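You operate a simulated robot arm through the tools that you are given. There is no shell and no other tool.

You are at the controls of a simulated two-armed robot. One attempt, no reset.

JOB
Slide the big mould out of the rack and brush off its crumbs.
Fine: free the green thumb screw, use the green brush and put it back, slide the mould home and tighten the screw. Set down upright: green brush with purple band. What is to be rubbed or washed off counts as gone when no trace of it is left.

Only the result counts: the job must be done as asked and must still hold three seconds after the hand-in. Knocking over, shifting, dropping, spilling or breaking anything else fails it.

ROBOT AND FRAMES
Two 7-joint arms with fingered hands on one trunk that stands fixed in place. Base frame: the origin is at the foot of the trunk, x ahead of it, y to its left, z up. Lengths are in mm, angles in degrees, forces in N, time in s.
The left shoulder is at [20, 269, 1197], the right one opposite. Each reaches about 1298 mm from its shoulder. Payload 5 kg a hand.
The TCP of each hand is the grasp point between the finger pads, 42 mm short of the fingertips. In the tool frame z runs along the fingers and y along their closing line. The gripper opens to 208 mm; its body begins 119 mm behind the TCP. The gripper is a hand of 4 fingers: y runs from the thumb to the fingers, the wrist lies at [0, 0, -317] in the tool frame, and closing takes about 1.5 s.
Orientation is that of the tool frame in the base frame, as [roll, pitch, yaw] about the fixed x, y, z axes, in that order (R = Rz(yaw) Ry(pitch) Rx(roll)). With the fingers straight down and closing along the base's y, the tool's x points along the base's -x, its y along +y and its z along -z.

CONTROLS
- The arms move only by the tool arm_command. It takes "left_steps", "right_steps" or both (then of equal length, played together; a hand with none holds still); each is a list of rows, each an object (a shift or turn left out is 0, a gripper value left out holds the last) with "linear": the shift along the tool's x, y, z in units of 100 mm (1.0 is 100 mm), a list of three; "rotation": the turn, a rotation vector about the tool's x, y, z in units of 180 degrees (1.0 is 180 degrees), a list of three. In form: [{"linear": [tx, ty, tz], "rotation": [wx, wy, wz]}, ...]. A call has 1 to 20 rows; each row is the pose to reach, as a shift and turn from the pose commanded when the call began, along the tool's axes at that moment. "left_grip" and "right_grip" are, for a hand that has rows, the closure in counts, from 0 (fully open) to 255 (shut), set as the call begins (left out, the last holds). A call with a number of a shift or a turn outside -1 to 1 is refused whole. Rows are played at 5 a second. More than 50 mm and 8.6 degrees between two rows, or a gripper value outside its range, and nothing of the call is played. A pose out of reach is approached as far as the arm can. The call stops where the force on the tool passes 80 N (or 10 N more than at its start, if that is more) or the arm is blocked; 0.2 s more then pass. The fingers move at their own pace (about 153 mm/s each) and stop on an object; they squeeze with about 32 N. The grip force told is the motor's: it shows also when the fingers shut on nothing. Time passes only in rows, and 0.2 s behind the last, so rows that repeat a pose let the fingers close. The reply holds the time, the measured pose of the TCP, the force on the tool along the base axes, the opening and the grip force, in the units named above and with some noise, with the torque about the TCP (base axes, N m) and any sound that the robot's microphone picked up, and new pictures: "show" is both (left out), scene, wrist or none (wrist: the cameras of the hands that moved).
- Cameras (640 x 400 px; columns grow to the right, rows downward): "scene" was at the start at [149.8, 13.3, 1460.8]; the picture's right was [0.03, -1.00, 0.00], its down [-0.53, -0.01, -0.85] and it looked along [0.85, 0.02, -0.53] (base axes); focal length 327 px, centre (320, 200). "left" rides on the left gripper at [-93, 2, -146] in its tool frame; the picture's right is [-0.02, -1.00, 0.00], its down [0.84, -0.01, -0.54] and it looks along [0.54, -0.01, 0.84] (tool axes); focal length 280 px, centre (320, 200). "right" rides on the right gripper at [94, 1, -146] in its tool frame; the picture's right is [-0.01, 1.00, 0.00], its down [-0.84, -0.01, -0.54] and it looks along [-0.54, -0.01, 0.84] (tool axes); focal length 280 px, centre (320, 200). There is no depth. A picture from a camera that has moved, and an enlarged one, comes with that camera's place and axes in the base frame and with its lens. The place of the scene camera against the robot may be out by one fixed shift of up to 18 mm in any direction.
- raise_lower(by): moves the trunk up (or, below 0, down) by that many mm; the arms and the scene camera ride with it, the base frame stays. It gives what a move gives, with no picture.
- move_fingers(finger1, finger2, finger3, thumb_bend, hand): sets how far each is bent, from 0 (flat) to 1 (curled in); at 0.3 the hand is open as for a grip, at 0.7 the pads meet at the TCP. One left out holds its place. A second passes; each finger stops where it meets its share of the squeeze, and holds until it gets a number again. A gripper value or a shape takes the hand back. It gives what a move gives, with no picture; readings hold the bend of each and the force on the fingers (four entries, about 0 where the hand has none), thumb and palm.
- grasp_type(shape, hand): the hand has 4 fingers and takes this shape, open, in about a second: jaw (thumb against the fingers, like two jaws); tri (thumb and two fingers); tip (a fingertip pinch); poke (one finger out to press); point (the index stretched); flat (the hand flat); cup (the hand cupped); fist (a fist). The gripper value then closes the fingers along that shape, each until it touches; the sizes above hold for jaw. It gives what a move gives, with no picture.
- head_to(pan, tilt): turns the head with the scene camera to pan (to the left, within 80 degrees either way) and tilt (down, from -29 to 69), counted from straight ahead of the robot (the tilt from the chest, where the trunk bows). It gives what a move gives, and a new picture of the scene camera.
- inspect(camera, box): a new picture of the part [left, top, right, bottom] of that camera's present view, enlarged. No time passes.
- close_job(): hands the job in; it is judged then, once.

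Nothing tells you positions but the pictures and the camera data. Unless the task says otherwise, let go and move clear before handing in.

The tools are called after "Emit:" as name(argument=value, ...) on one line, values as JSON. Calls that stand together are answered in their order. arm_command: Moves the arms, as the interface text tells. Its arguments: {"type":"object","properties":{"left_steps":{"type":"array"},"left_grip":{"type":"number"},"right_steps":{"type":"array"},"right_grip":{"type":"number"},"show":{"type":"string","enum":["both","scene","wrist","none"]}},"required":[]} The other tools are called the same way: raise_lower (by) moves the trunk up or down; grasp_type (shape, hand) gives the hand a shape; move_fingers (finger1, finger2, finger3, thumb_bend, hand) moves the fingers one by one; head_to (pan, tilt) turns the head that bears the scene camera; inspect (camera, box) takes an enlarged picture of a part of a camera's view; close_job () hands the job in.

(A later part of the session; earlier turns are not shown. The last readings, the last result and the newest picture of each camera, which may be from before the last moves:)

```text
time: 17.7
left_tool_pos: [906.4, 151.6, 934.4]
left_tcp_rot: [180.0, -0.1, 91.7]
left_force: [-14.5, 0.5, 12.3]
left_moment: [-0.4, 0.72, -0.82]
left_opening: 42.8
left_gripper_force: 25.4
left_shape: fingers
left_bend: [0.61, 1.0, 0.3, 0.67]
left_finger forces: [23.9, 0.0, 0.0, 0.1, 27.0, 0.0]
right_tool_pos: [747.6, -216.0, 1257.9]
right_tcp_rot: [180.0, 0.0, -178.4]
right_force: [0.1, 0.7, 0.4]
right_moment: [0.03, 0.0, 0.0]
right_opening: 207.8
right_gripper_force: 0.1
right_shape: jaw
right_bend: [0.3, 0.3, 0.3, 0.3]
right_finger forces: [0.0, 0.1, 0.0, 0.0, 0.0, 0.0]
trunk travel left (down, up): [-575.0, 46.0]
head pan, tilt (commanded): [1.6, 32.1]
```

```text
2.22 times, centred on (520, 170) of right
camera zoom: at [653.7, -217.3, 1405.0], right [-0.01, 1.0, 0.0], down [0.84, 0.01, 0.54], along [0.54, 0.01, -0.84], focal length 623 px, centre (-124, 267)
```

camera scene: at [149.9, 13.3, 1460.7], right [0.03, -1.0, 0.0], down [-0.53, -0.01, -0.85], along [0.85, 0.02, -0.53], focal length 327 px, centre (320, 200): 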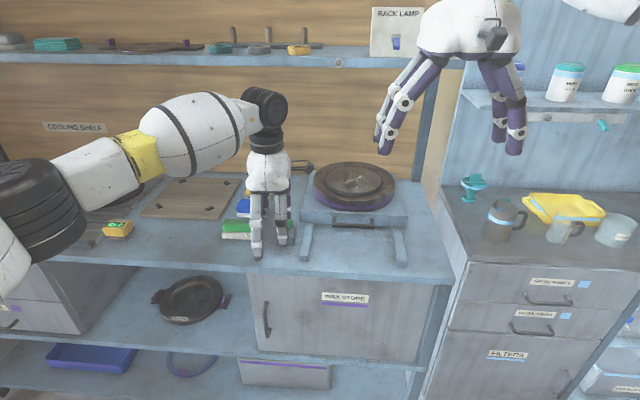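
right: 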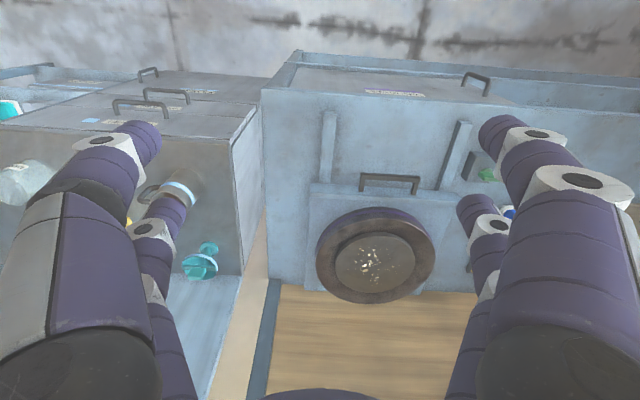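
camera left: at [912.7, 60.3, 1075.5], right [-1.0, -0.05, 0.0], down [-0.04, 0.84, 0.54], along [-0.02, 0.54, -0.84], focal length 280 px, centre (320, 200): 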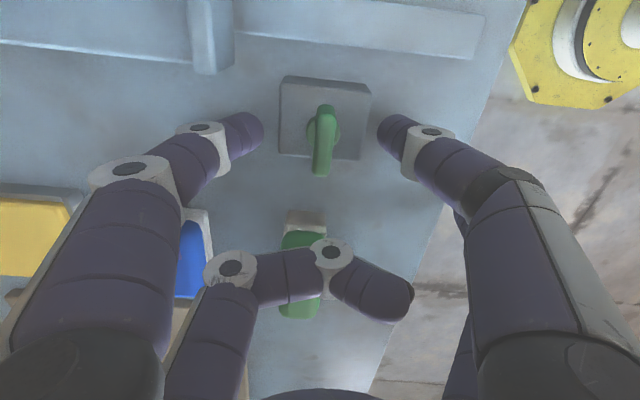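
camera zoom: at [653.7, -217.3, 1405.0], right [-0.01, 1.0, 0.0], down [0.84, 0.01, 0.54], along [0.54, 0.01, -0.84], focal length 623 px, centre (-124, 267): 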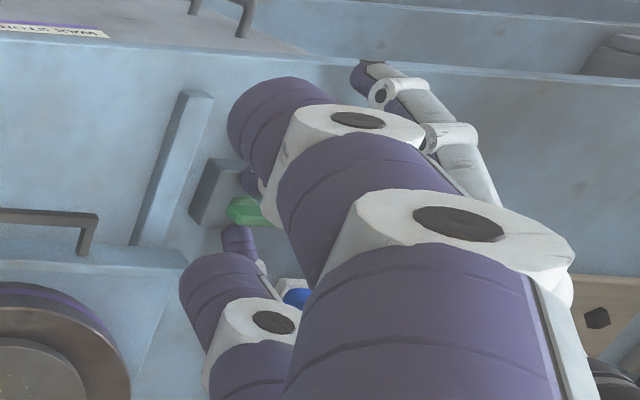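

The fingertips appear to press on the block's top rather than the wing, so the tips reach lower than I assumed. I'll open, raise 24 mm and pinch again.

Emit:
move_fingers(hand="left", finger1=0.55, thumb_bend=0.55)

Emit:
arm_command(left_steps=[{"linear": [0, 0, -0.12]}, {"linear": [0, 0, -0.24]}, {"linear": [0, 0, -0.24]}], show="none")

Emit:
move_fingers(hand="left", finger1=0.75, thumb_bend=0.75)

Emit:
inspect(camera="left", box=[200, 50, 440, 200])

Emit:
inspect(camera="scene", box=[255, 195, 325, 265])

```text
time: 18.7
left_tool_pos: [906.8, 153.2, 932.9]
left_tcp_rot: [179.9, 0.0, 91.9]
left_force: [-0.7, 1.3, 0.8]
left_moment: [-0.01, 0.0, 0.02]
left_opening: 86.1
left_gripper_force: 0.0
left_shape: fingers
left_bend: [0.55, 1.0, 0.3, 0.55]
left_finger forces: [0.0, 0.0, 0.0, 0.1, 0.0, 0.0]
right_tool_pos: [748.3, -216.4, 1258.8]
right_tcp_rot: [180.0, -0.1, -178.4]
right_force: [-0.1, -0.1, -0.1]
right_moment: [0.01, 0.01, 0.0]
right_opening: 207.9
right_gripper_force: 0.1
right_shape: jaw
right_bend: [0.3, 0.3, 0.3, 0.3]
right_finger forces: [0.0, 0.0, 0.1, 0.0, 0.1, 0.0]
trunk travel left (down, up): [-575.0, 46.0]
head pan, tilt (commanded): [1.6, 32.1]
```

```text
time: 19.5
left_tool_pos: [907.4, 153.1, 956.3]
left_tcp_rot: [-179.9, 0.0, 91.8]
left_force: [-0.4, 0.8, -1.8]
left_moment: [0.0, 0.02, 0.0]
left_opening: 86.3
left_gripper_force: 0.1
left_shape: fingers
left_bend: [0.55, 1.0, 0.3, 0.55]
left_finger forces: [0.0, 0.0, 0.0, 0.0, 0.0, 0.0]
right_tool_pos: [747.7, -215.7, 1257.9]
right_tcp_rot: [180.0, 0.0, -178.4]
right_force: [-0.6, 0.3, 0.0]
right_moment: [0.0, 0.05, -0.02]
right_opening: 207.8
right_gripper_force: 0.1
right_shape: jaw
right_bend: [0.3, 0.3, 0.3, 0.3]
right_finger forces: [0.1, 0.0, 0.0, 0.1, 0.1, 0.0]
trunk travel left (down, up): [-575.0, 46.0]
head pan, tilt (commanded): [1.6, 32.1]
```

```text
time: 20.5
left_tool_pos: [907.3, 151.7, 956.9]
left_tcp_rot: [-179.9, 0.0, 91.8]
left_force: [-9.9, -1.0, -8.9]
left_moment: [0.28, 0.31, -0.32]
left_opening: 16.2
left_gripper_force: 11.4
left_shape: fingers
left_bend: [0.71, 1.0, 0.3, 0.68]
left_finger forces: [6.7, 0.1, 0.0, 0.0, 16.2, 0.1]
right_tool_pos: [748.3, -215.8, 1258.0]
right_tcp_rot: [180.0, 0.1, -178.4]
right_force: [0.7, 0.8, 0.0]
right_moment: [-0.02, -0.01, -0.01]
right_opening: 207.8
right_gripper_force: 0.1
right_shape: jaw
right_bend: [0.3, 0.3, 0.3, 0.3]
right_finger forces: [0.0, 0.0, 0.0, 0.1, 0.1, 0.0]
trunk travel left (down, up): [-575.0, 46.0]
head pan, tilt (commanded): [1.6, 32.1]
```

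```text
2.67 times, centred on (320, 125) of left
camera zoom: at [911.6, 59.4, 1102.1], right [-1.0, -0.04, 0.0], down [-0.04, 0.84, 0.54], along [-0.03, 0.54, -0.84], focal length 748 px, centre (320, 400)
```

zoom: 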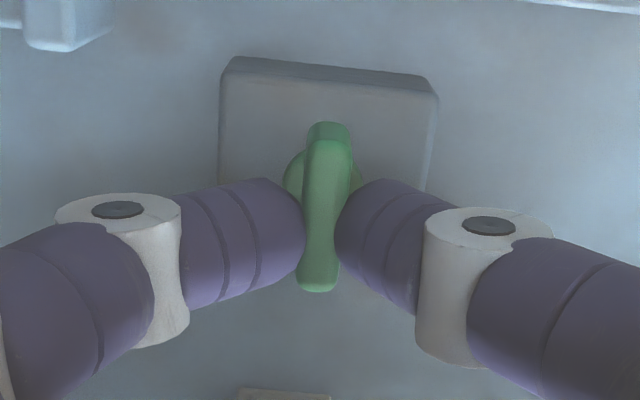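

```text
5.71 times, centred on (290, 230) of scene
camera zoom: at [150.0, 13.3, 1460.7], right [0.03, -1.0, 0.0], down [-0.53, -0.01, -0.85], along [0.85, 0.02, -0.53], focal length 1869 px, centre (491, 29)
```

zoom: 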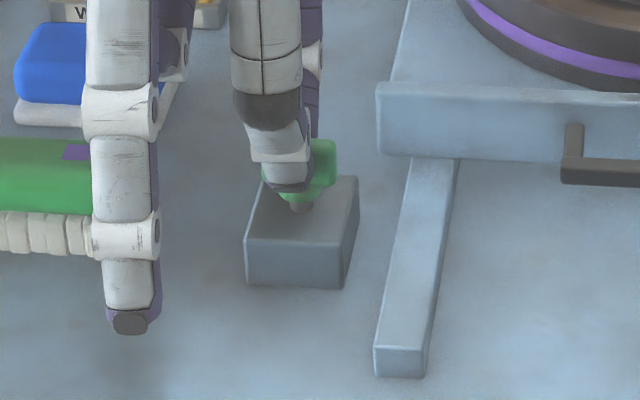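

Now finger1 and thumb hold the wing. I'll turn it counter-clockwise (loosening) by 24° about the screw axis first and check torque and the picture.

Emit:
arm_command(left_steps=[{"linear": [-0.0028, -0.0404, 0], "rotation": [0, 0, -0.0444]}, {"linear": [-0.0112, -0.0799, 0], "rotation": [0, 0, -0.0889]}, {"linear": [-0.0251, -0.118, 0], "rotation": [0, 0, -0.1333]}, {"linear": [-0.0251, -0.118, 0], "rotation": [0, 0, -0.1333]}], show="both")

Emit:
inspect(camera="left", box=[200, 50, 440, 200])

Emit:
inspect(camera="scene", box=[255, 195, 325, 265])

```text
time: 21.5
left_tool_pos: [896.9, 150.2, 956.5]
left_tcp_rot: [180.0, 0.0, 115.8]
left_force: [-12.7, -3.1, -8.9]
left_moment: [0.13, 0.49, -0.44]
left_opening: 16.7
left_gripper_force: 12.9
left_shape: fingers
left_bend: [0.71, 1.0, 0.3, 0.67]
left_finger forces: [6.2, 0.0, 0.0, 0.0, 19.7, 0.0]
right_tool_pos: [749.3, -216.1, 1259.0]
right_tcp_rot: [179.9, 0.0, -178.3]
right_force: [0.1, -0.8, 0.3]
right_moment: [0.0, -0.03, -0.03]
right_opening: 208.0
right_gripper_force: 0.1
right_shape: jaw
right_bend: [0.3, 0.3, 0.3, 0.3]
right_finger forces: [0.0, 0.0, 0.0, 0.0, 0.1, 0.0]
trunk travel left (down, up): [-575.0, 46.0]
head pan, tilt (commanded): [1.6, 32.1]
camera scene: at [149.6, 13.2, 1460.7], right [0.03, -1.0, 0.0], down [-0.53, -0.01, -0.85], along [0.85, 0.02, -0.53], focal length 327 px, centre (320, 200)
camera left: at [937.8, 66.6, 1102.6], right [-0.89, -0.45, 0.0], down [-0.38, 0.75, 0.54], along [-0.24, 0.48, -0.84], focal length 280 px, centre (320, 200)
```

scene: 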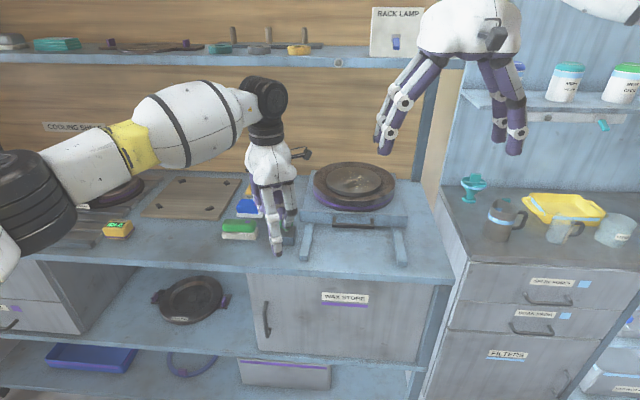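
left: 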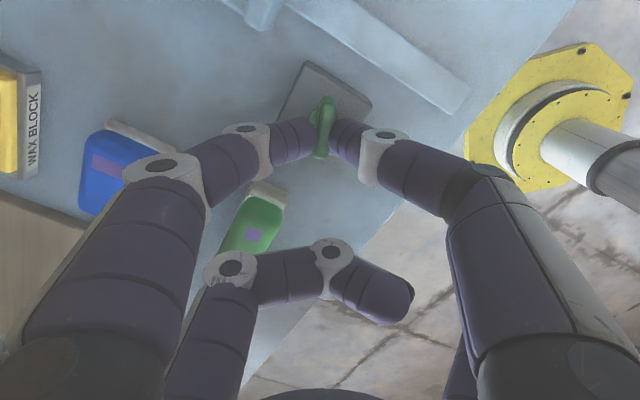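

```text
2.67 times, centred on (320, 125) of left
camera zoom: at [937.8, 66.6, 1102.6], right [-0.89, -0.45, 0.0], down [-0.38, 0.75, 0.54], along [-0.24, 0.48, -0.84], focal length 748 px, centre (320, 400)
```

zoom: 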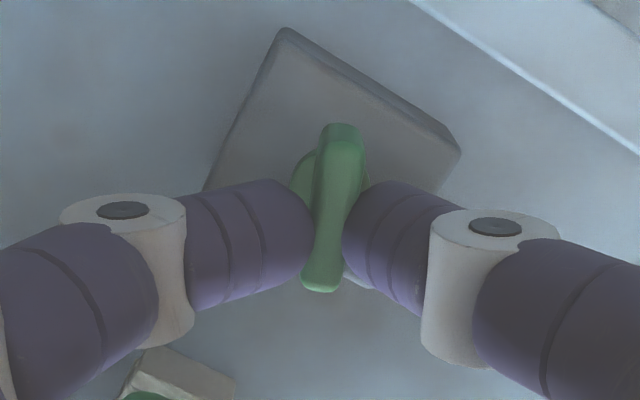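

```text
5.71 times, centred on (290, 230) of scene
camera zoom: at [149.6, 13.2, 1460.7], right [0.03, -1.0, 0.0], down [-0.53, -0.01, -0.85], along [0.85, 0.02, -0.53], focal length 1869 px, centre (491, 29)
```

zoom: 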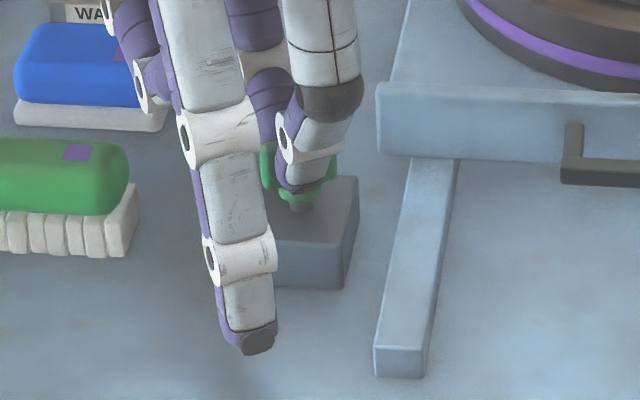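

The wing turns with the hand and the block stays put. I'll continue the counter-clockwise turn to 90° in total.

Emit:
arm_command(left_steps=[{"linear": [-0.003, -0.0416, 0], "rotation": [0, 0, -0.0458]}, {"linear": [-0.0119, -0.0824, 0], "rotation": [0, 0, -0.0917]}, {"linear": [-0.0266, -0.1214, 0], "rotation": [0, 0, -0.1375]}, {"linear": [-0.0468, -0.1579, 0], "rotation": [0, 0, -0.1833]}, {"linear": [-0.072, -0.1912, 0], "rotation": [0, 0, -0.2292]}, {"linear": [-0.1017, -0.2205, 0], "rotation": [0, 0, -0.275]}, {"linear": [-0.1352, -0.2453, 0], "rotation": [0, 0, -0.3208]}, {"linear": [-0.172, -0.2649, 0], "rotation": [0, 0, -0.3667]}, {"linear": [-0.172, -0.2649, 0], "rotation": [0, 0, -0.3667]}], show="both")

Emit:
inspect(camera="left", box=[200, 50, 440, 200])

Emit:
inspect(camera="scene", box=[255, 195, 325, 265])

```text
time: 23.5
left_tool_pos: [878.9, 123.0, 956.6]
left_tcp_rot: [-179.9, 0.0, -178.2]
left_force: [-19.1, -10.9, -8.8]
left_moment: [-0.31, 0.81, -0.42]
left_opening: 16.0
left_gripper_force: 13.7
left_shape: fingers
left_bend: [0.73, 1.0, 0.3, 0.68]
left_finger forces: [7.9, 0.0, 0.1, 0.0, 20.2, 0.0]
right_tool_pos: [748.6, -217.4, 1258.5]
right_tcp_rot: [-180.0, 0.1, -178.3]
right_force: [-0.7, -0.4, -0.4]
right_moment: [0.0, -0.02, 0.0]
right_opening: 208.0
right_gripper_force: 0.1
right_shape: jaw
right_bend: [0.3, 0.3, 0.3, 0.3]
right_finger forces: [0.1, 0.0, 0.0, 0.0, 0.1, 0.0]
trunk travel left (down, up): [-575.0, 46.0]
head pan, tilt (commanded): [1.6, 32.1]
camera scene: at [149.2, 12.6, 1460.8], right [0.03, -1.0, 0.0], down [-0.53, -0.01, -0.85], along [0.85, 0.02, -0.53], focal length 327 px, centre (320, 200)
camera left: at [972.7, 127.0, 1104.0], right [0.05, -1.0, 0.0], down [-0.84, -0.04, 0.54], along [-0.54, -0.03, -0.84], focal length 280 px, centre (320, 200)
```

scene: 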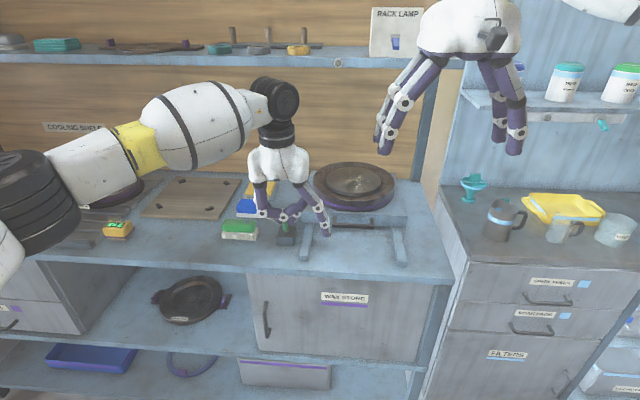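
left: 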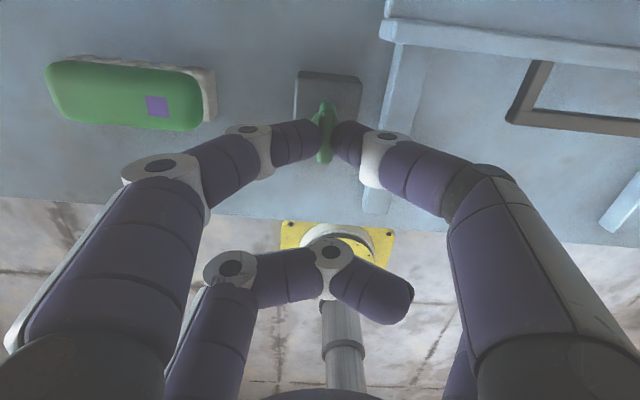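

```text
2.67 times, centred on (320, 125) of left
camera zoom: at [972.7, 127.0, 1104.0], right [0.05, -1.0, 0.0], down [-0.84, -0.04, 0.54], along [-0.54, -0.03, -0.84], focal length 748 px, centre (320, 400)
```

zoom: 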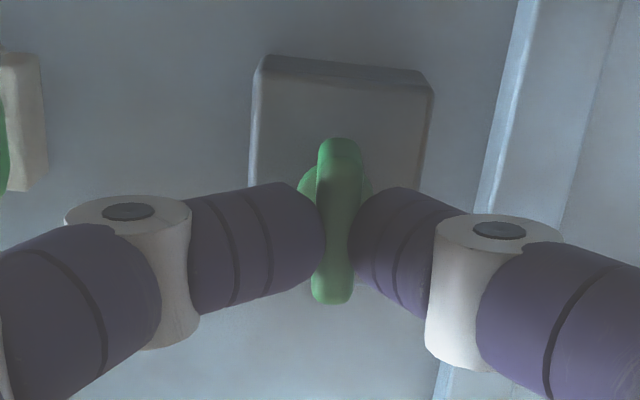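

```text
5.71 times, centred on (290, 230) of scene
camera zoom: at [149.2, 12.6, 1460.8], right [0.03, -1.0, 0.0], down [-0.53, -0.01, -0.85], along [0.85, 0.02, -0.53], focal length 1869 px, centre (491, 29)
```

zoom: 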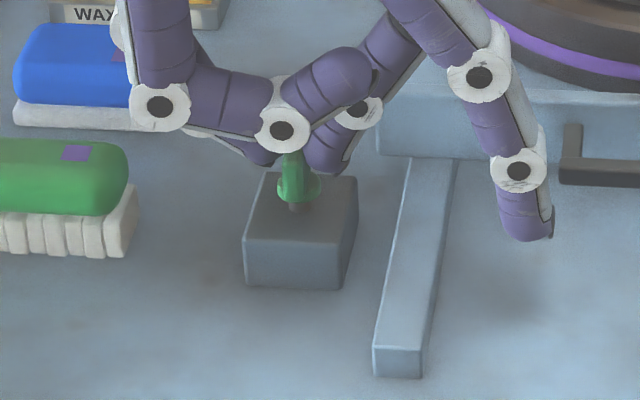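

The wing has turned 90° with no stop felt. To keep turning safely I'll swap finger2 open and finger3 curled so nothing meets the carriage, then continue another 45°.

Emit:
move_fingers(hand="left", finger2=0.3)

Emit:
move_fingers(hand="left", finger3=1.0)

Emit:
arm_command(left_steps=[{"linear": [-0.003, -0.0416, 0], "rotation": [0, 0, -0.0458]}, {"linear": [-0.0119, -0.0824, 0], "rotation": [0, 0, -0.0917]}, {"linear": [-0.0266, -0.1214, 0], "rotation": [0, 0, -0.1375]}, {"linear": [-0.0468, -0.1579, 0], "rotation": [0, 0, -0.1833]}, {"linear": [-0.072, -0.1912, 0], "rotation": [0, 0, -0.2292]}, {"linear": [-0.072, -0.1912, 0], "rotation": [0, 0, -0.2292]}], show="both")

Emit:
inspect(camera="left", box=[200, 50, 440, 200])

Emit:
inspect(camera="scene", box=[255, 195, 325, 265])

```text
time: 24.5
left_tool_pos: [879.5, 122.7, 958.2]
left_tcp_rot: [-180.0, 0.0, -178.3]
left_force: [-17.9, -13.6, -5.8]
left_moment: [-0.38, 0.73, -0.46]
left_opening: 16.1
left_gripper_force: 14.4
left_shape: fingers
left_bend: [0.73, 0.3, 0.3, 0.68]
left_finger forces: [6.8, 0.0, 0.0, 0.0, 21.6, 0.1]
right_tool_pos: [747.9, -217.0, 1258.4]
right_tcp_rot: [179.8, -0.1, -178.4]
right_force: [-0.7, -0.5, 0.0]
right_moment: [0.0, -0.02, 0.02]
right_opening: 207.9
right_gripper_force: 0.0
right_shape: jaw
right_bend: [0.3, 0.3, 0.3, 0.3]
right_finger forces: [0.0, 0.1, 0.0, 0.0, 0.1, 0.0]
trunk travel left (down, up): [-575.0, 46.0]
head pan, tilt (commanded): [1.6, 32.1]
```

```text
time: 25.5
left_tool_pos: [880.5, 122.2, 957.7]
left_tcp_rot: [-180.0, 0.0, -178.3]
left_force: [-16.6, -15.7, -5.1]
left_moment: [-0.39, 0.64, -0.51]
left_opening: 15.7
left_gripper_force: 14.4
left_shape: fingers
left_bend: [0.73, 0.3, 1.0, 0.68]
left_finger forces: [6.6, 0.1, 0.0, 0.0, 21.9, 0.0]
right_tool_pos: [748.0, -217.4, 1257.7]
right_tcp_rot: [179.9, 0.0, -178.3]
right_force: [0.7, -0.3, 0.5]
right_moment: [-0.02, 0.0, 0.0]
right_opening: 208.2
right_gripper_force: 0.1
right_shape: jaw
right_bend: [0.3, 0.3, 0.3, 0.3]
right_finger forces: [0.0, 0.0, 0.0, 0.1, 0.0, 0.0]
trunk travel left (down, up): [-575.0, 46.0]
head pan, tilt (commanded): [1.6, 32.1]
```

```text
time: 26.9
left_tool_pos: [888.4, 102.6, 958.9]
left_tcp_rot: [179.9, 0.0, -136.9]
left_force: [-12.1, -15.9, -1.6]
left_moment: [-0.47, 0.44, -0.17]
left_opening: 15.5
left_gripper_force: 13.7
left_shape: fingers
left_bend: [0.73, 0.3, 1.0, 0.68]
left_finger forces: [12.1, 0.0, 0.0, 0.1, 16.2, 0.1]
right_tool_pos: [748.0, -216.6, 1257.9]
right_tcp_rot: [179.8, 0.0, -178.4]
right_force: [-0.6, -0.6, -0.2]
right_moment: [0.02, 0.03, 0.01]
right_opening: 207.7
right_gripper_force: 0.0
right_shape: jaw
right_bend: [0.3, 0.3, 0.3, 0.3]
right_finger forces: [0.1, 0.0, 0.0, 0.1, 0.1, 0.0]
trunk travel left (down, up): [-575.0, 46.0]
head pan, tilt (commanded): [1.6, 32.1]
camera scene: at [149.3, 12.3, 1460.8], right [0.03, -1.0, 0.0], down [-0.53, -0.01, -0.85], along [0.85, 0.02, -0.53], focal length 327 px, centre (320, 200)
camera left: at [954.9, 168.3, 1104.5], right [0.69, -0.72, 0.0], down [-0.61, -0.58, 0.54], along [-0.39, -0.37, -0.84], focal length 280 px, centre (320, 200)
```

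scene: 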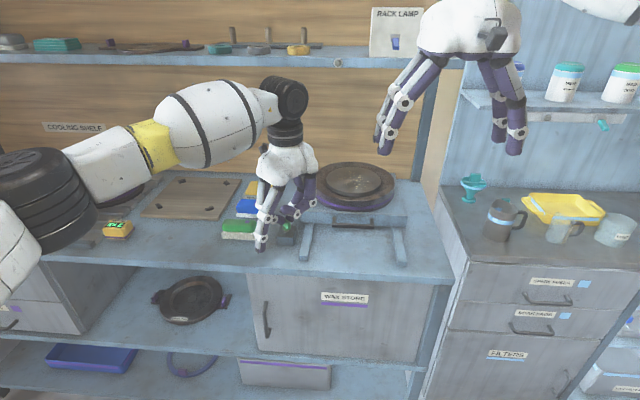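
left: 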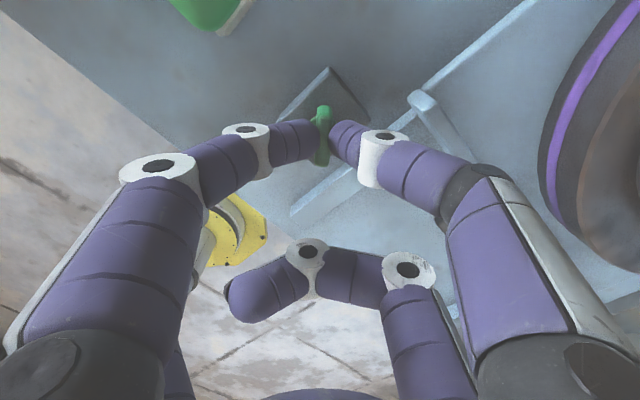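

```text
2.67 times, centred on (320, 125) of left
camera zoom: at [954.9, 168.3, 1104.5], right [0.69, -0.72, 0.0], down [-0.61, -0.58, 0.54], along [-0.39, -0.37, -0.84], focal length 748 px, centre (320, 400)
```

zoom: 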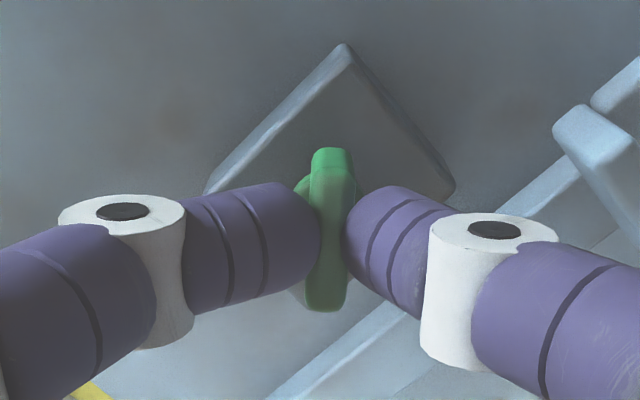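

```text
5.71 times, centred on (290, 230) of scene
camera zoom: at [149.3, 12.3, 1460.8], right [0.03, -1.0, 0.0], down [-0.53, -0.01, -0.85], along [0.85, 0.02, -0.53], focal length 1869 px, centre (491, 29)
```

zoom: 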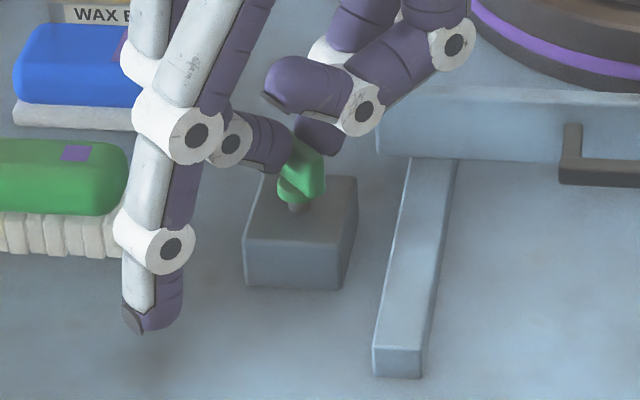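

It follows nicely to about 131°. I'll continue another 41° to just over 170°.

Emit:
arm_command(left_steps=[{"linear": [-0.003, -0.0416, 0], "rotation": [0, 0, -0.0458]}, {"linear": [-0.0119, -0.0824, 0], "rotation": [0, 0, -0.0917]}, {"linear": [-0.0266, -0.1214, 0], "rotation": [0, 0, -0.1375]}, {"linear": [-0.0468, -0.1579, 0], "rotation": [0, 0, -0.1833]}, {"linear": [-0.072, -0.1912, 0], "rotation": [0, 0, -0.2292]}, {"linear": [-0.072, -0.1912, 0], "rotation": [0, 0, -0.2292]}], show="both")

Emit:
inspect(camera="left", box=[200, 50, 440, 200])

Emit:
inspect(camera="scene", box=[255, 195, 325, 265])

```text
time: 28.3
left_tool_pos: [907.2, 94.1, 956.8]
left_tcp_rot: [-179.9, 0.0, -95.8]
left_force: [-0.6, -19.3, 1.9]
left_moment: [-0.44, 0.06, -0.05]
left_opening: 15.3
left_gripper_force: 14.6
left_shape: fingers
left_bend: [0.74, 0.3, 1.0, 0.68]
left_finger forces: [14.5, 0.0, 0.1, 0.0, 15.1, 0.1]
right_tool_pos: [748.2, -217.5, 1258.4]
right_tcp_rot: [179.9, -0.1, -178.4]
right_force: [0.2, -0.1, 0.0]
right_moment: [-0.01, -0.01, -0.01]
right_opening: 208.0
right_gripper_force: 0.1
right_shape: jaw
right_bend: [0.3, 0.3, 0.3, 0.3]
right_finger forces: [0.0, 0.0, 0.1, 0.1, 0.0, 0.0]
trunk travel left (down, up): [-575.0, 46.0]
head pan, tilt (commanded): [1.6, 32.1]
camera scene: at [149.6, 12.1, 1460.8], right [0.03, -1.0, 0.0], down [-0.53, -0.01, -0.85], along [0.85, 0.02, -0.53], focal length 327 px, centre (320, 200)
camera left: at [913.8, 187.7, 1104.0], right [1.0, -0.08, 0.0], down [-0.07, -0.84, 0.54], along [-0.04, -0.54, -0.84], focal length 280 px, centre (320, 200)
```

scene: 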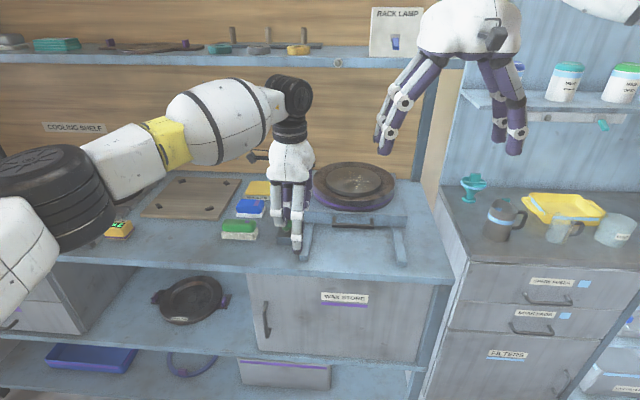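
left: 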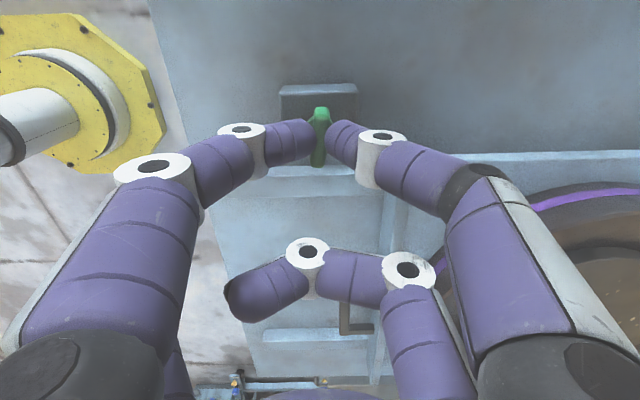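

```text
2.67 times, centred on (320, 125) of left
camera zoom: at [913.8, 187.7, 1104.0], right [1.0, -0.08, 0.0], down [-0.07, -0.84, 0.54], along [-0.04, -0.54, -0.84], focal length 748 px, centre (320, 400)
```

zoom: 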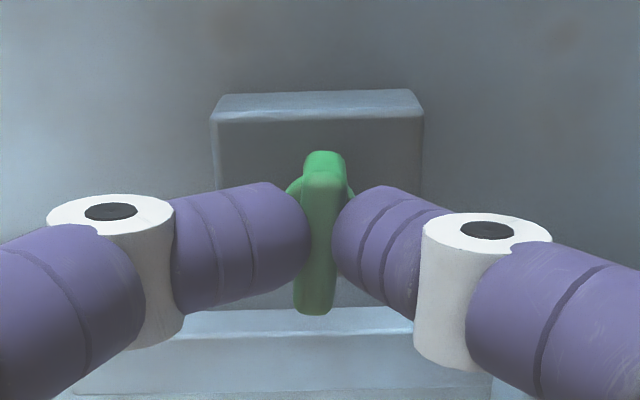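

```text
5.71 times, centred on (290, 230) of scene
camera zoom: at [149.6, 12.1, 1460.8], right [0.03, -1.0, 0.0], down [-0.53, -0.01, -0.85], along [0.85, 0.02, -0.53], focal length 1869 px, centre (491, 29)
```

zoom: 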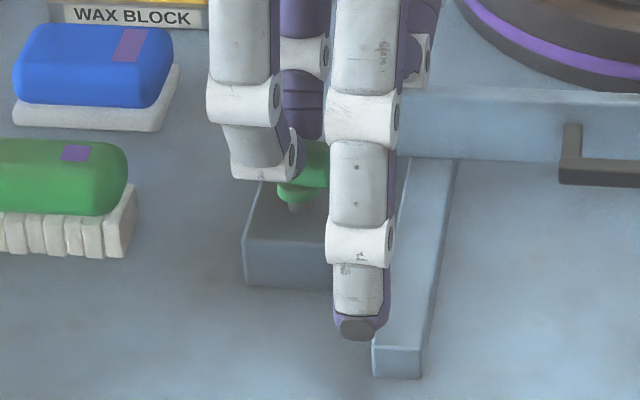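

The screw has turned about 172° in total. I'll let go, back the left hand up and away to the left, so I can test the slide with the right hand.

Emit:
move_fingers(hand="left", finger1=0.5, thumb_bend=0.5)

Emit:
arm_command(left_steps=[{"linear": [0, 0, -0.3]}, {"linear": [0, 0, -0.65]}, {"linear": [0, 0, -1.0]}, {"linear": [0, 0, -1.0]}], show="both")

Emit:
inspect(camera="left", box=[200, 0, 440, 150])

Emit:
inspect(camera="scene", box=[255, 195, 325, 265])

```text
time: 29.3
left_tool_pos: [905.8, 94.1, 956.6]
left_tcp_rot: [180.0, 0.0, -95.7]
left_force: [-0.3, -0.5, -0.5]
left_moment: [0.02, 0.01, 0.0]
left_opening: 112.1
left_gripper_force: 0.0
left_shape: fingers
left_bend: [0.5, 0.3, 1.0, 0.5]
left_finger forces: [0.0, 0.0, 0.0, 0.1, 0.0, 0.0]
right_tool_pos: [748.7, -215.9, 1257.4]
right_tcp_rot: [-180.0, 0.0, -178.4]
right_force: [0.5, -1.1, -0.9]
right_moment: [0.04, 0.01, 0.03]
right_opening: 207.9
right_gripper_force: 0.1
right_shape: jaw
right_bend: [0.3, 0.3, 0.3, 0.3]
right_finger forces: [0.0, 0.1, 0.0, 0.0, 0.1, 0.0]
trunk travel left (down, up): [-575.0, 46.0]
head pan, tilt (commanded): [1.6, 32.1]
```

```text
time: 30.3
left_tool_pos: [906.1, 96.3, 1057.2]
left_tcp_rot: [179.9, 0.0, -95.7]
left_force: [0.8, 0.0, -1.0]
left_moment: [-0.04, 0.09, -0.01]
left_opening: 112.4
left_gripper_force: 0.0
left_shape: fingers
left_bend: [0.5, 0.3, 1.0, 0.5]
left_finger forces: [0.1, 0.0, 0.1, 0.0, 0.1, 0.0]
right_tool_pos: [749.7, -216.7, 1256.9]
right_tcp_rot: [179.9, 0.0, -178.4]
right_force: [1.7, 0.4, -0.5]
right_moment: [-0.03, 0.11, 0.01]
right_opening: 208.0
right_gripper_force: 0.0
right_shape: jaw
right_bend: [0.3, 0.3, 0.3, 0.3]
right_finger forces: [0.1, 0.0, 0.0, 0.0, 0.0, 0.1]
trunk travel left (down, up): [-575.0, 46.0]
head pan, tilt (commanded): [1.6, 32.1]
camera scene: at [150.9, 13.6, 1460.4], right [0.03, -1.0, 0.0], down [-0.53, -0.02, -0.85], along [0.85, 0.02, -0.53], focal length 327 px, centre (320, 200)
camera left: at [914.6, 191.0, 1203.4], right [1.0, -0.08, 0.0], down [-0.07, -0.84, 0.54], along [-0.05, -0.54, -0.84], focal length 280 px, centre (320, 200)
```

scene: 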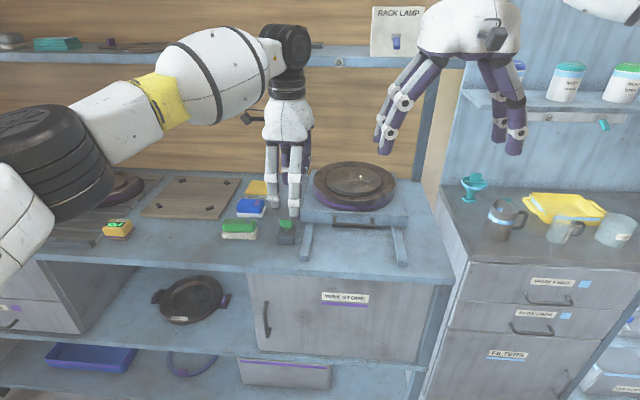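
left: 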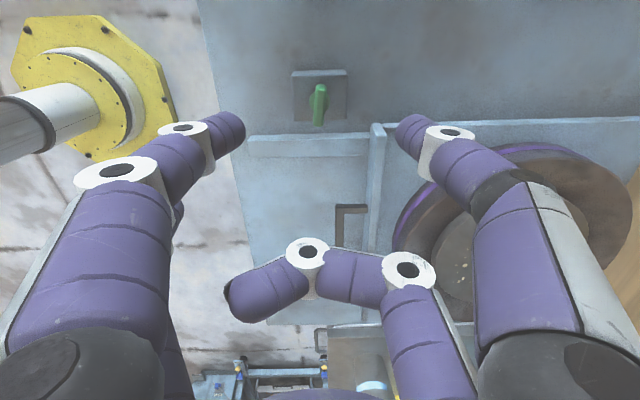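

```text
2.67 times, centred on (320, 75) of left
camera zoom: at [914.6, 191.0, 1203.4], right [1.0, -0.08, 0.0], down [-0.07, -0.84, 0.54], along [-0.05, -0.54, -0.84], focal length 748 px, centre (320, 533)
```

zoom: 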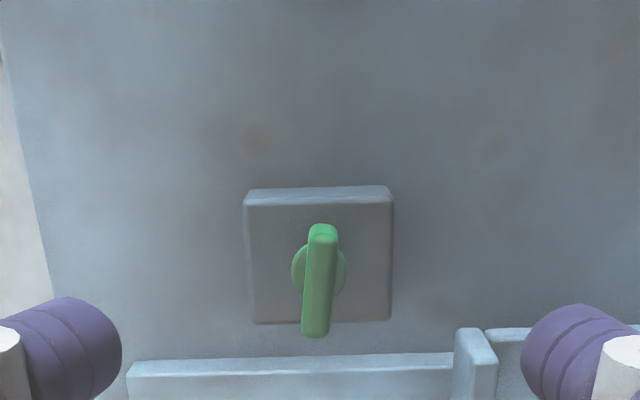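

```text
5.71 times, centred on (290, 230) of scene
camera zoom: at [150.9, 13.6, 1460.4], right [0.03, -1.0, 0.0], down [-0.53, -0.02, -0.85], along [0.85, 0.02, -0.53], focal length 1869 px, centre (491, 29)
```

zoom: 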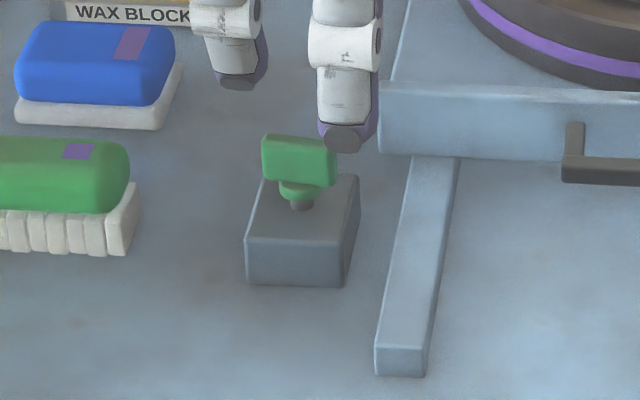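

The screw is now about 172° counter-clockwise. I'll move the left hand back to the left and bring the right hand round for the handle.

Emit:
arm_command(left_steps=[{"linear": [-0.08, 0.06, -0.08], "rotation": [0, 0, 0.0415]}, {"linear": [-0.17, 0.12, -0.17], "rotation": [0, 0, 0.083]}, {"linear": [-0.25, 0.18, -0.25], "rotation": [0, 0, 0.1245]}, {"linear": [-0.34, 0.24, -0.34], "rotation": [0, 0, 0.166]}, {"linear": [-0.42, 0.3, -0.42], "rotation": [0, 0, 0.2075]}, {"linear": [-0.51, 0.36, -0.51], "rotation": [0, 0, 0.249]}, {"linear": [-0.59, 0.42, -0.59], "rotation": [0, 0, 0.2905]}, {"linear": [-0.68, 0.48, -0.68], "rotation": [0, 0, 0.332]}, {"linear": [-0.76, 0.54, -0.76], "rotation": [0, 0, 0.3735]}, {"linear": [-0.85, 0.6, -0.85], "rotation": [0, 0, 0.415]}, {"linear": [-0.94, 0.65, -0.93], "rotation": [0, 0, 0.4572]}], right_steps=[{"linear": [-0.05, 0.1, 0.05], "rotation": [0, 0, -0.0455]}, {"linear": [-0.1, 0.2, 0.1], "rotation": [0, 0, -0.091]}, {"linear": [-0.15, 0.3, 0.15], "rotation": [0, 0, -0.1365]}, {"linear": [-0.2, 0.4, 0.2], "rotation": [0, 0, -0.182]}, {"linear": [-0.25, 0.5, 0.25], "rotation": [0, 0, -0.2275]}, {"linear": [-0.3, 0.6, 0.3], "rotation": [0, 0, -0.273]}, {"linear": [-0.35, 0.7, 0.35], "rotation": [0, 0, -0.3185]}, {"linear": [-0.4, 0.8, 0.4], "rotation": [0, 0, -0.364]}, {"linear": [-0.5, 0.9, 0.5], "rotation": [0, 0, -0.4095]}, {"linear": [-0.6, 0.95, 0.6], "rotation": [0, 0, -0.455]}, {"linear": [-0.7, 1.0, 0.7], "rotation": [0, 0, -0.5]}], show="both")

```text
time: 32.7
left_tool_pos: [851.8, 195.7, 1149.0]
left_tcp_rot: [-179.9, 0.0, -178.2]
left_force: [0.1, 0.9, -0.2]
left_moment: [-0.05, 0.02, 0.03]
left_opening: 112.4
left_gripper_force: 0.0
left_shape: fingers
left_bend: [0.5, 0.3, 1.0, 0.5]
left_finger forces: [0.1, 0.0, 0.1, 0.0, 0.0, 0.1]
right_tool_pos: [814.9, -113.2, 1186.2]
right_tcp_rot: [180.0, 0.0, -88.3]
right_force: [0.1, 0.5, 0.2]
right_moment: [-0.07, 0.03, 0.04]
right_opening: 207.7
right_gripper_force: 0.0
right_shape: jaw
right_bend: [0.3, 0.3, 0.3, 0.3]
right_finger forces: [0.0, 0.1, 0.0, 0.1, 0.0, 0.1]
trunk travel left (down, up): [-575.0, 46.0]
head pan, tilt (commanded): [1.6, 32.1]
camera scene: at [150.1, 13.9, 1460.7], right [0.03, -1.0, 0.0], down [-0.53, -0.02, -0.85], along [0.85, 0.02, -0.53], focal length 327 px, centre (320, 200)
camera right: at [816.9, -207.1, 1334.0], right [-1.0, -0.02, 0.0], down [-0.01, 0.84, 0.54], along [-0.01, 0.54, -0.84], focal length 280 px, centre (320, 200)
camera left: at [944.5, 200.5, 1295.3], right [0.05, -1.0, 0.0], down [-0.84, -0.04, 0.54], along [-0.54, -0.03, -0.84], focal length 280 px, centre (320, 200)
```

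scene: 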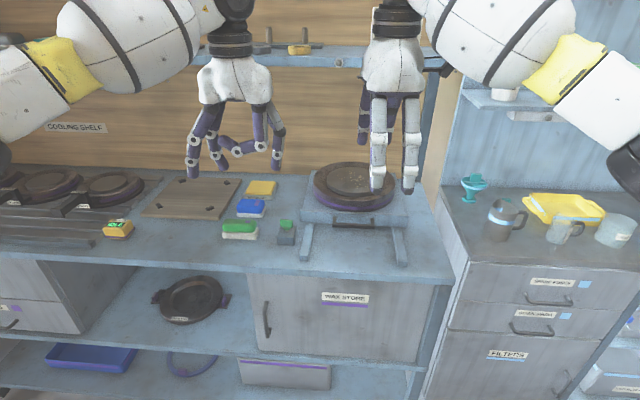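
right: 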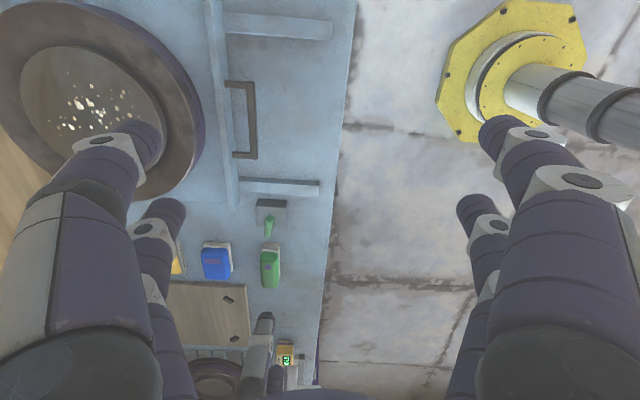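
left: 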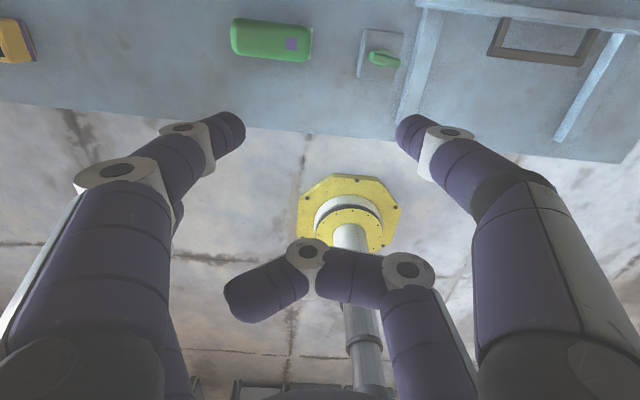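

The handle bar is near (920, -70, 885) by the right wrist camera. I'll close the right hand partly (about 60 mm) and come down over the bar.

Emit:
arm_command(right_steps=[{"linear": [-0.07, -0.23, 0.25]}, {"linear": [-0.14, -0.46, 0.5]}, {"linear": [-0.2, -0.7, 0.75]}, {"linear": [-0.27, -0.93, 1.0]}, {"linear": [-0.27, -0.93, 1.0]}, {"linear": [-0.27, -0.93, 1.0]}], right_grip=183, show="both")

Emit:
inspect(camera="right", box=[180, 40, 420, 190])

```text
time: 34.1
left_tool_pos: [849.7, 195.7, 1148.9]
left_tcp_rot: [-180.0, 0.1, -178.1]
left_force: [-0.5, 0.8, 0.3]
left_moment: [-0.05, 0.01, 0.02]
left_opening: 112.2
left_gripper_force: 0.1
left_shape: fingers
left_bend: [0.5, 0.3, 1.0, 0.5]
left_finger forces: [0.1, 0.0, 0.0, 0.0, 0.0, 0.1]
right_tool_pos: [906.8, -83.5, 1088.4]
right_tcp_rot: [-179.9, -0.1, -88.5]
right_force: [-0.3, 1.0, -0.2]
right_moment: [-0.04, -0.04, 0.0]
right_opening: 59.0
right_gripper_force: 0.0
right_shape: jaw
right_bend: [0.73, 0.73, 0.73, 0.7]
right_finger forces: [0.0, 0.0, 0.0, 0.0, 0.0, 0.1]
trunk travel left (down, up): [-575.0, 46.0]
head pan, tilt (commanded): [1.6, 32.1]
camera scene: at [149.9, 13.6, 1460.7], right [0.03, -1.0, 0.0], down [-0.53, -0.02, -0.85], along [0.85, 0.02, -0.53], focal length 327 px, centre (320, 200)
camera right: at [908.6, -177.5, 1234.7], right [-1.0, -0.01, 0.0], down [-0.01, 0.84, 0.54], along [-0.01, 0.54, -0.84], focal length 280 px, centre (320, 200)
```

scene: 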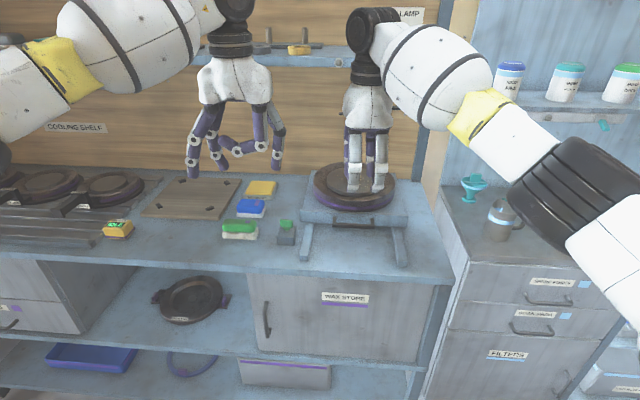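
right: 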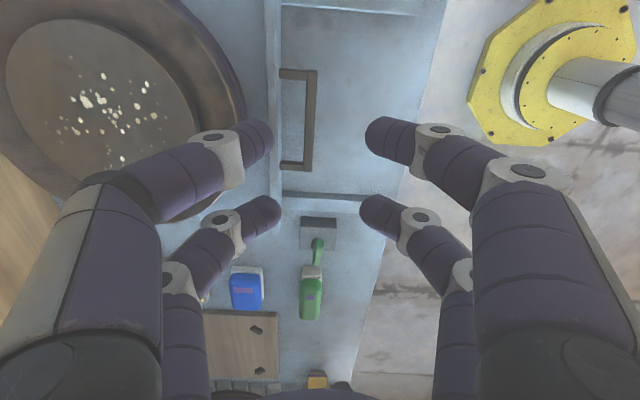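

```text
2.67 times, centred on (300, 115) of right
camera zoom: at [908.6, -177.5, 1234.7], right [-1.0, -0.01, 0.0], down [-0.01, 0.84, 0.54], along [-0.01, 0.54, -0.84], focal length 748 px, centre (373, 427)
```

zoom: 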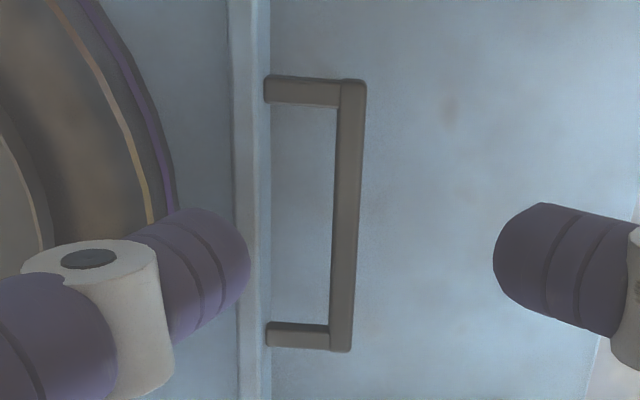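

The bar is 14 mm thick at (920, -70, 885) with about 32 mm free behind it. Since each hand's finger pairs are ~39 mm apart, I can straddle the bar with closed fingers (one pair behind it, one in front) in the natural orientation, so I'll turn the right hand back and close it.

Emit:
arm_command(right_steps=[{"linear": [-0.012, -0.006, 0], "rotation": [0, 0, 0.0455]}, {"linear": [-0.024, -0.013, 0], "rotation": [0, 0, 0.091]}, {"linear": [-0.036, -0.02, 0], "rotation": [0, 0, 0.1365]}, {"linear": [-0.048, -0.026, 0], "rotation": [0, 0, 0.182]}, {"linear": [-0.06, -0.033, 0], "rotation": [0, 0, 0.2275]}, {"linear": [-0.072, -0.04, 0], "rotation": [0, 0, 0.273]}, {"linear": [-0.084, -0.046, 0], "rotation": [0, 0, 0.3185]}, {"linear": [-0.096, -0.053, 0], "rotation": [0, 0, 0.364]}, {"linear": [-0.108, -0.06, 0], "rotation": [0, 0, 0.4095]}, {"linear": [-0.12, -0.066, 0], "rotation": [0, 0, 0.455]}, {"linear": [-0.133, -0.073, 0], "rotation": [0, 0, 0.505]}, {"linear": [-0.133, -0.073, 0], "rotation": [0, 0, 0.505]}], right_grip=255, show="both")

Emit:
inspect(camera="right", box=[200, 50, 440, 250])

```text
refused: row 11 steps farther than a row can; nothing moved
```

```text
2.00 times, centred on (320, 150) of right
camera zoom: at [908.6, -177.5, 1234.7], right [-1.0, -0.01, 0.0], down [-0.01, 0.84, 0.54], along [-0.01, 0.54, -0.84], focal length 561 px, centre (320, 300)
```

zoom: 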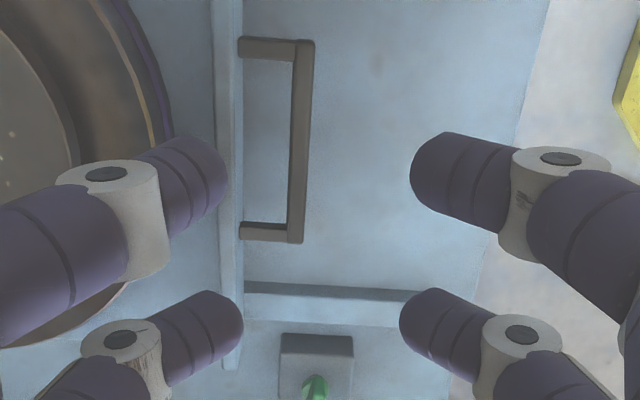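

The last row of that turn was slightly too large; I'll send it again with smaller steps.

Emit:
arm_command(right_steps=[{"linear": [-0.012, -0.006, 0], "rotation": [0, 0, 0.0455]}, {"linear": [-0.024, -0.013, 0], "rotation": [0, 0, 0.091]}, {"linear": [-0.036, -0.02, 0], "rotation": [0, 0, 0.1365]}, {"linear": [-0.048, -0.026, 0], "rotation": [0, 0, 0.182]}, {"linear": [-0.06, -0.033, 0], "rotation": [0, 0, 0.2275]}, {"linear": [-0.072, -0.04, 0], "rotation": [0, 0, 0.273]}, {"linear": [-0.084, -0.046, 0], "rotation": [0, 0, 0.3185]}, {"linear": [-0.096, -0.053, 0], "rotation": [0, 0, 0.364]}, {"linear": [-0.108, -0.06, 0], "rotation": [0, 0, 0.4095]}, {"linear": [-0.12, -0.066, 0], "rotation": [0, 0, 0.455]}, {"linear": [-0.133, -0.073, 0], "rotation": [0, 0, 0.5]}, {"linear": [-0.133, -0.073, 0], "rotation": [0, 0, 0.505]}], right_grip=255, show="both")

Emit:
inspect(camera="right", box=[200, 50, 440, 250])

```text
time: 36.7
left_tool_pos: [850.3, 194.6, 1150.0]
left_tcp_rot: [179.9, 0.0, -177.9]
left_force: [0.0, 0.3, 0.4]
left_moment: [0.01, -0.01, 0.0]
left_opening: 112.2
left_gripper_force: 0.0
left_shape: fingers
left_bend: [0.5, 0.3, 1.0, 0.5]
left_finger forces: [0.0, 0.0, 0.1, 0.0, 0.1, 0.0]
right_tool_pos: [915.1, -70.6, 1087.9]
right_tcp_rot: [-179.9, 0.0, -179.4]
right_force: [0.7, 0.0, 0.2]
right_moment: [0.02, -0.01, 0.03]
right_opening: 0.0
right_gripper_force: 31.3
right_shape: jaw
right_bend: [0.7, 0.7, 0.7, 0.7]
right_finger forces: [0.0, 0.2, 0.0, 0.0, 0.0, 0.0]
trunk travel left (down, up): [-575.0, 46.0]
head pan, tilt (commanded): [1.6, 32.1]
camera scene: at [149.9, 13.2, 1460.7], right [0.03, -1.0, 0.0], down [-0.53, -0.01, -0.85], along [0.85, 0.02, -0.53], focal length 327 px, centre (320, 200)
camera right: at [821.5, -70.2, 1233.9], right [0.0, 1.0, 0.0], down [0.84, 0.0, 0.54], along [0.54, 0.0, -0.84], focal length 280 px, centre (320, 200)
```

scene: 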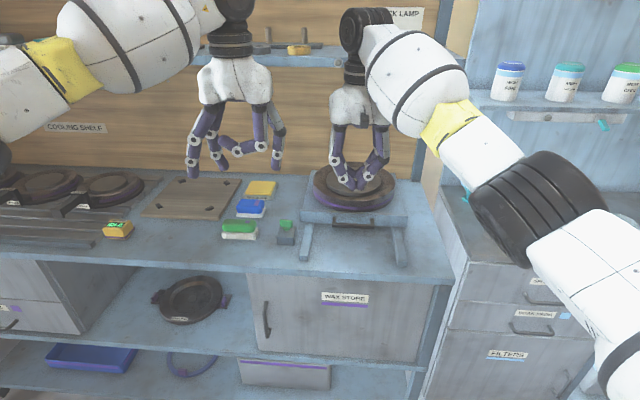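
right: 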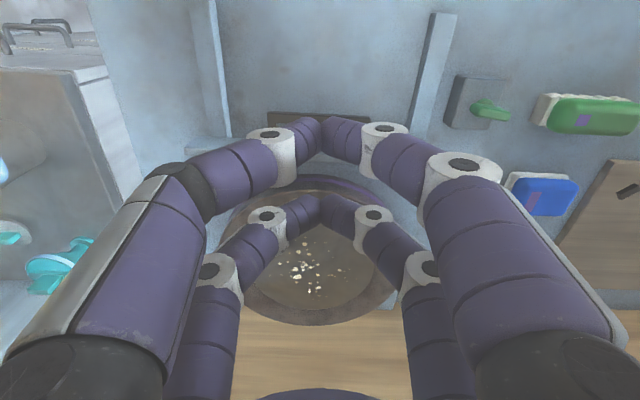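

```text
2.00 times, centred on (320, 150) of right
camera zoom: at [821.5, -70.2, 1233.9], right [0.0, 1.0, 0.0], down [0.84, 0.0, 0.54], along [0.54, 0.0, -0.84], focal length 561 px, centre (320, 300)
```

zoom: 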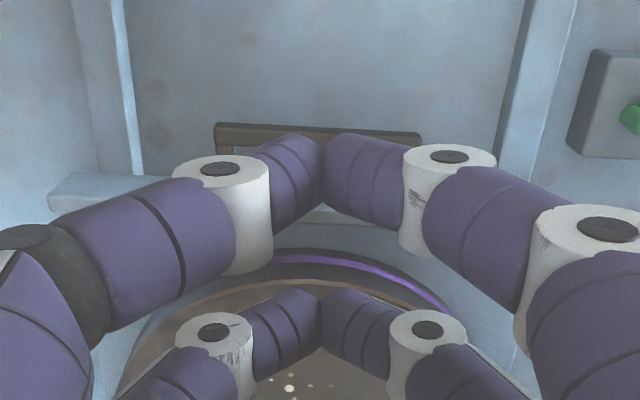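

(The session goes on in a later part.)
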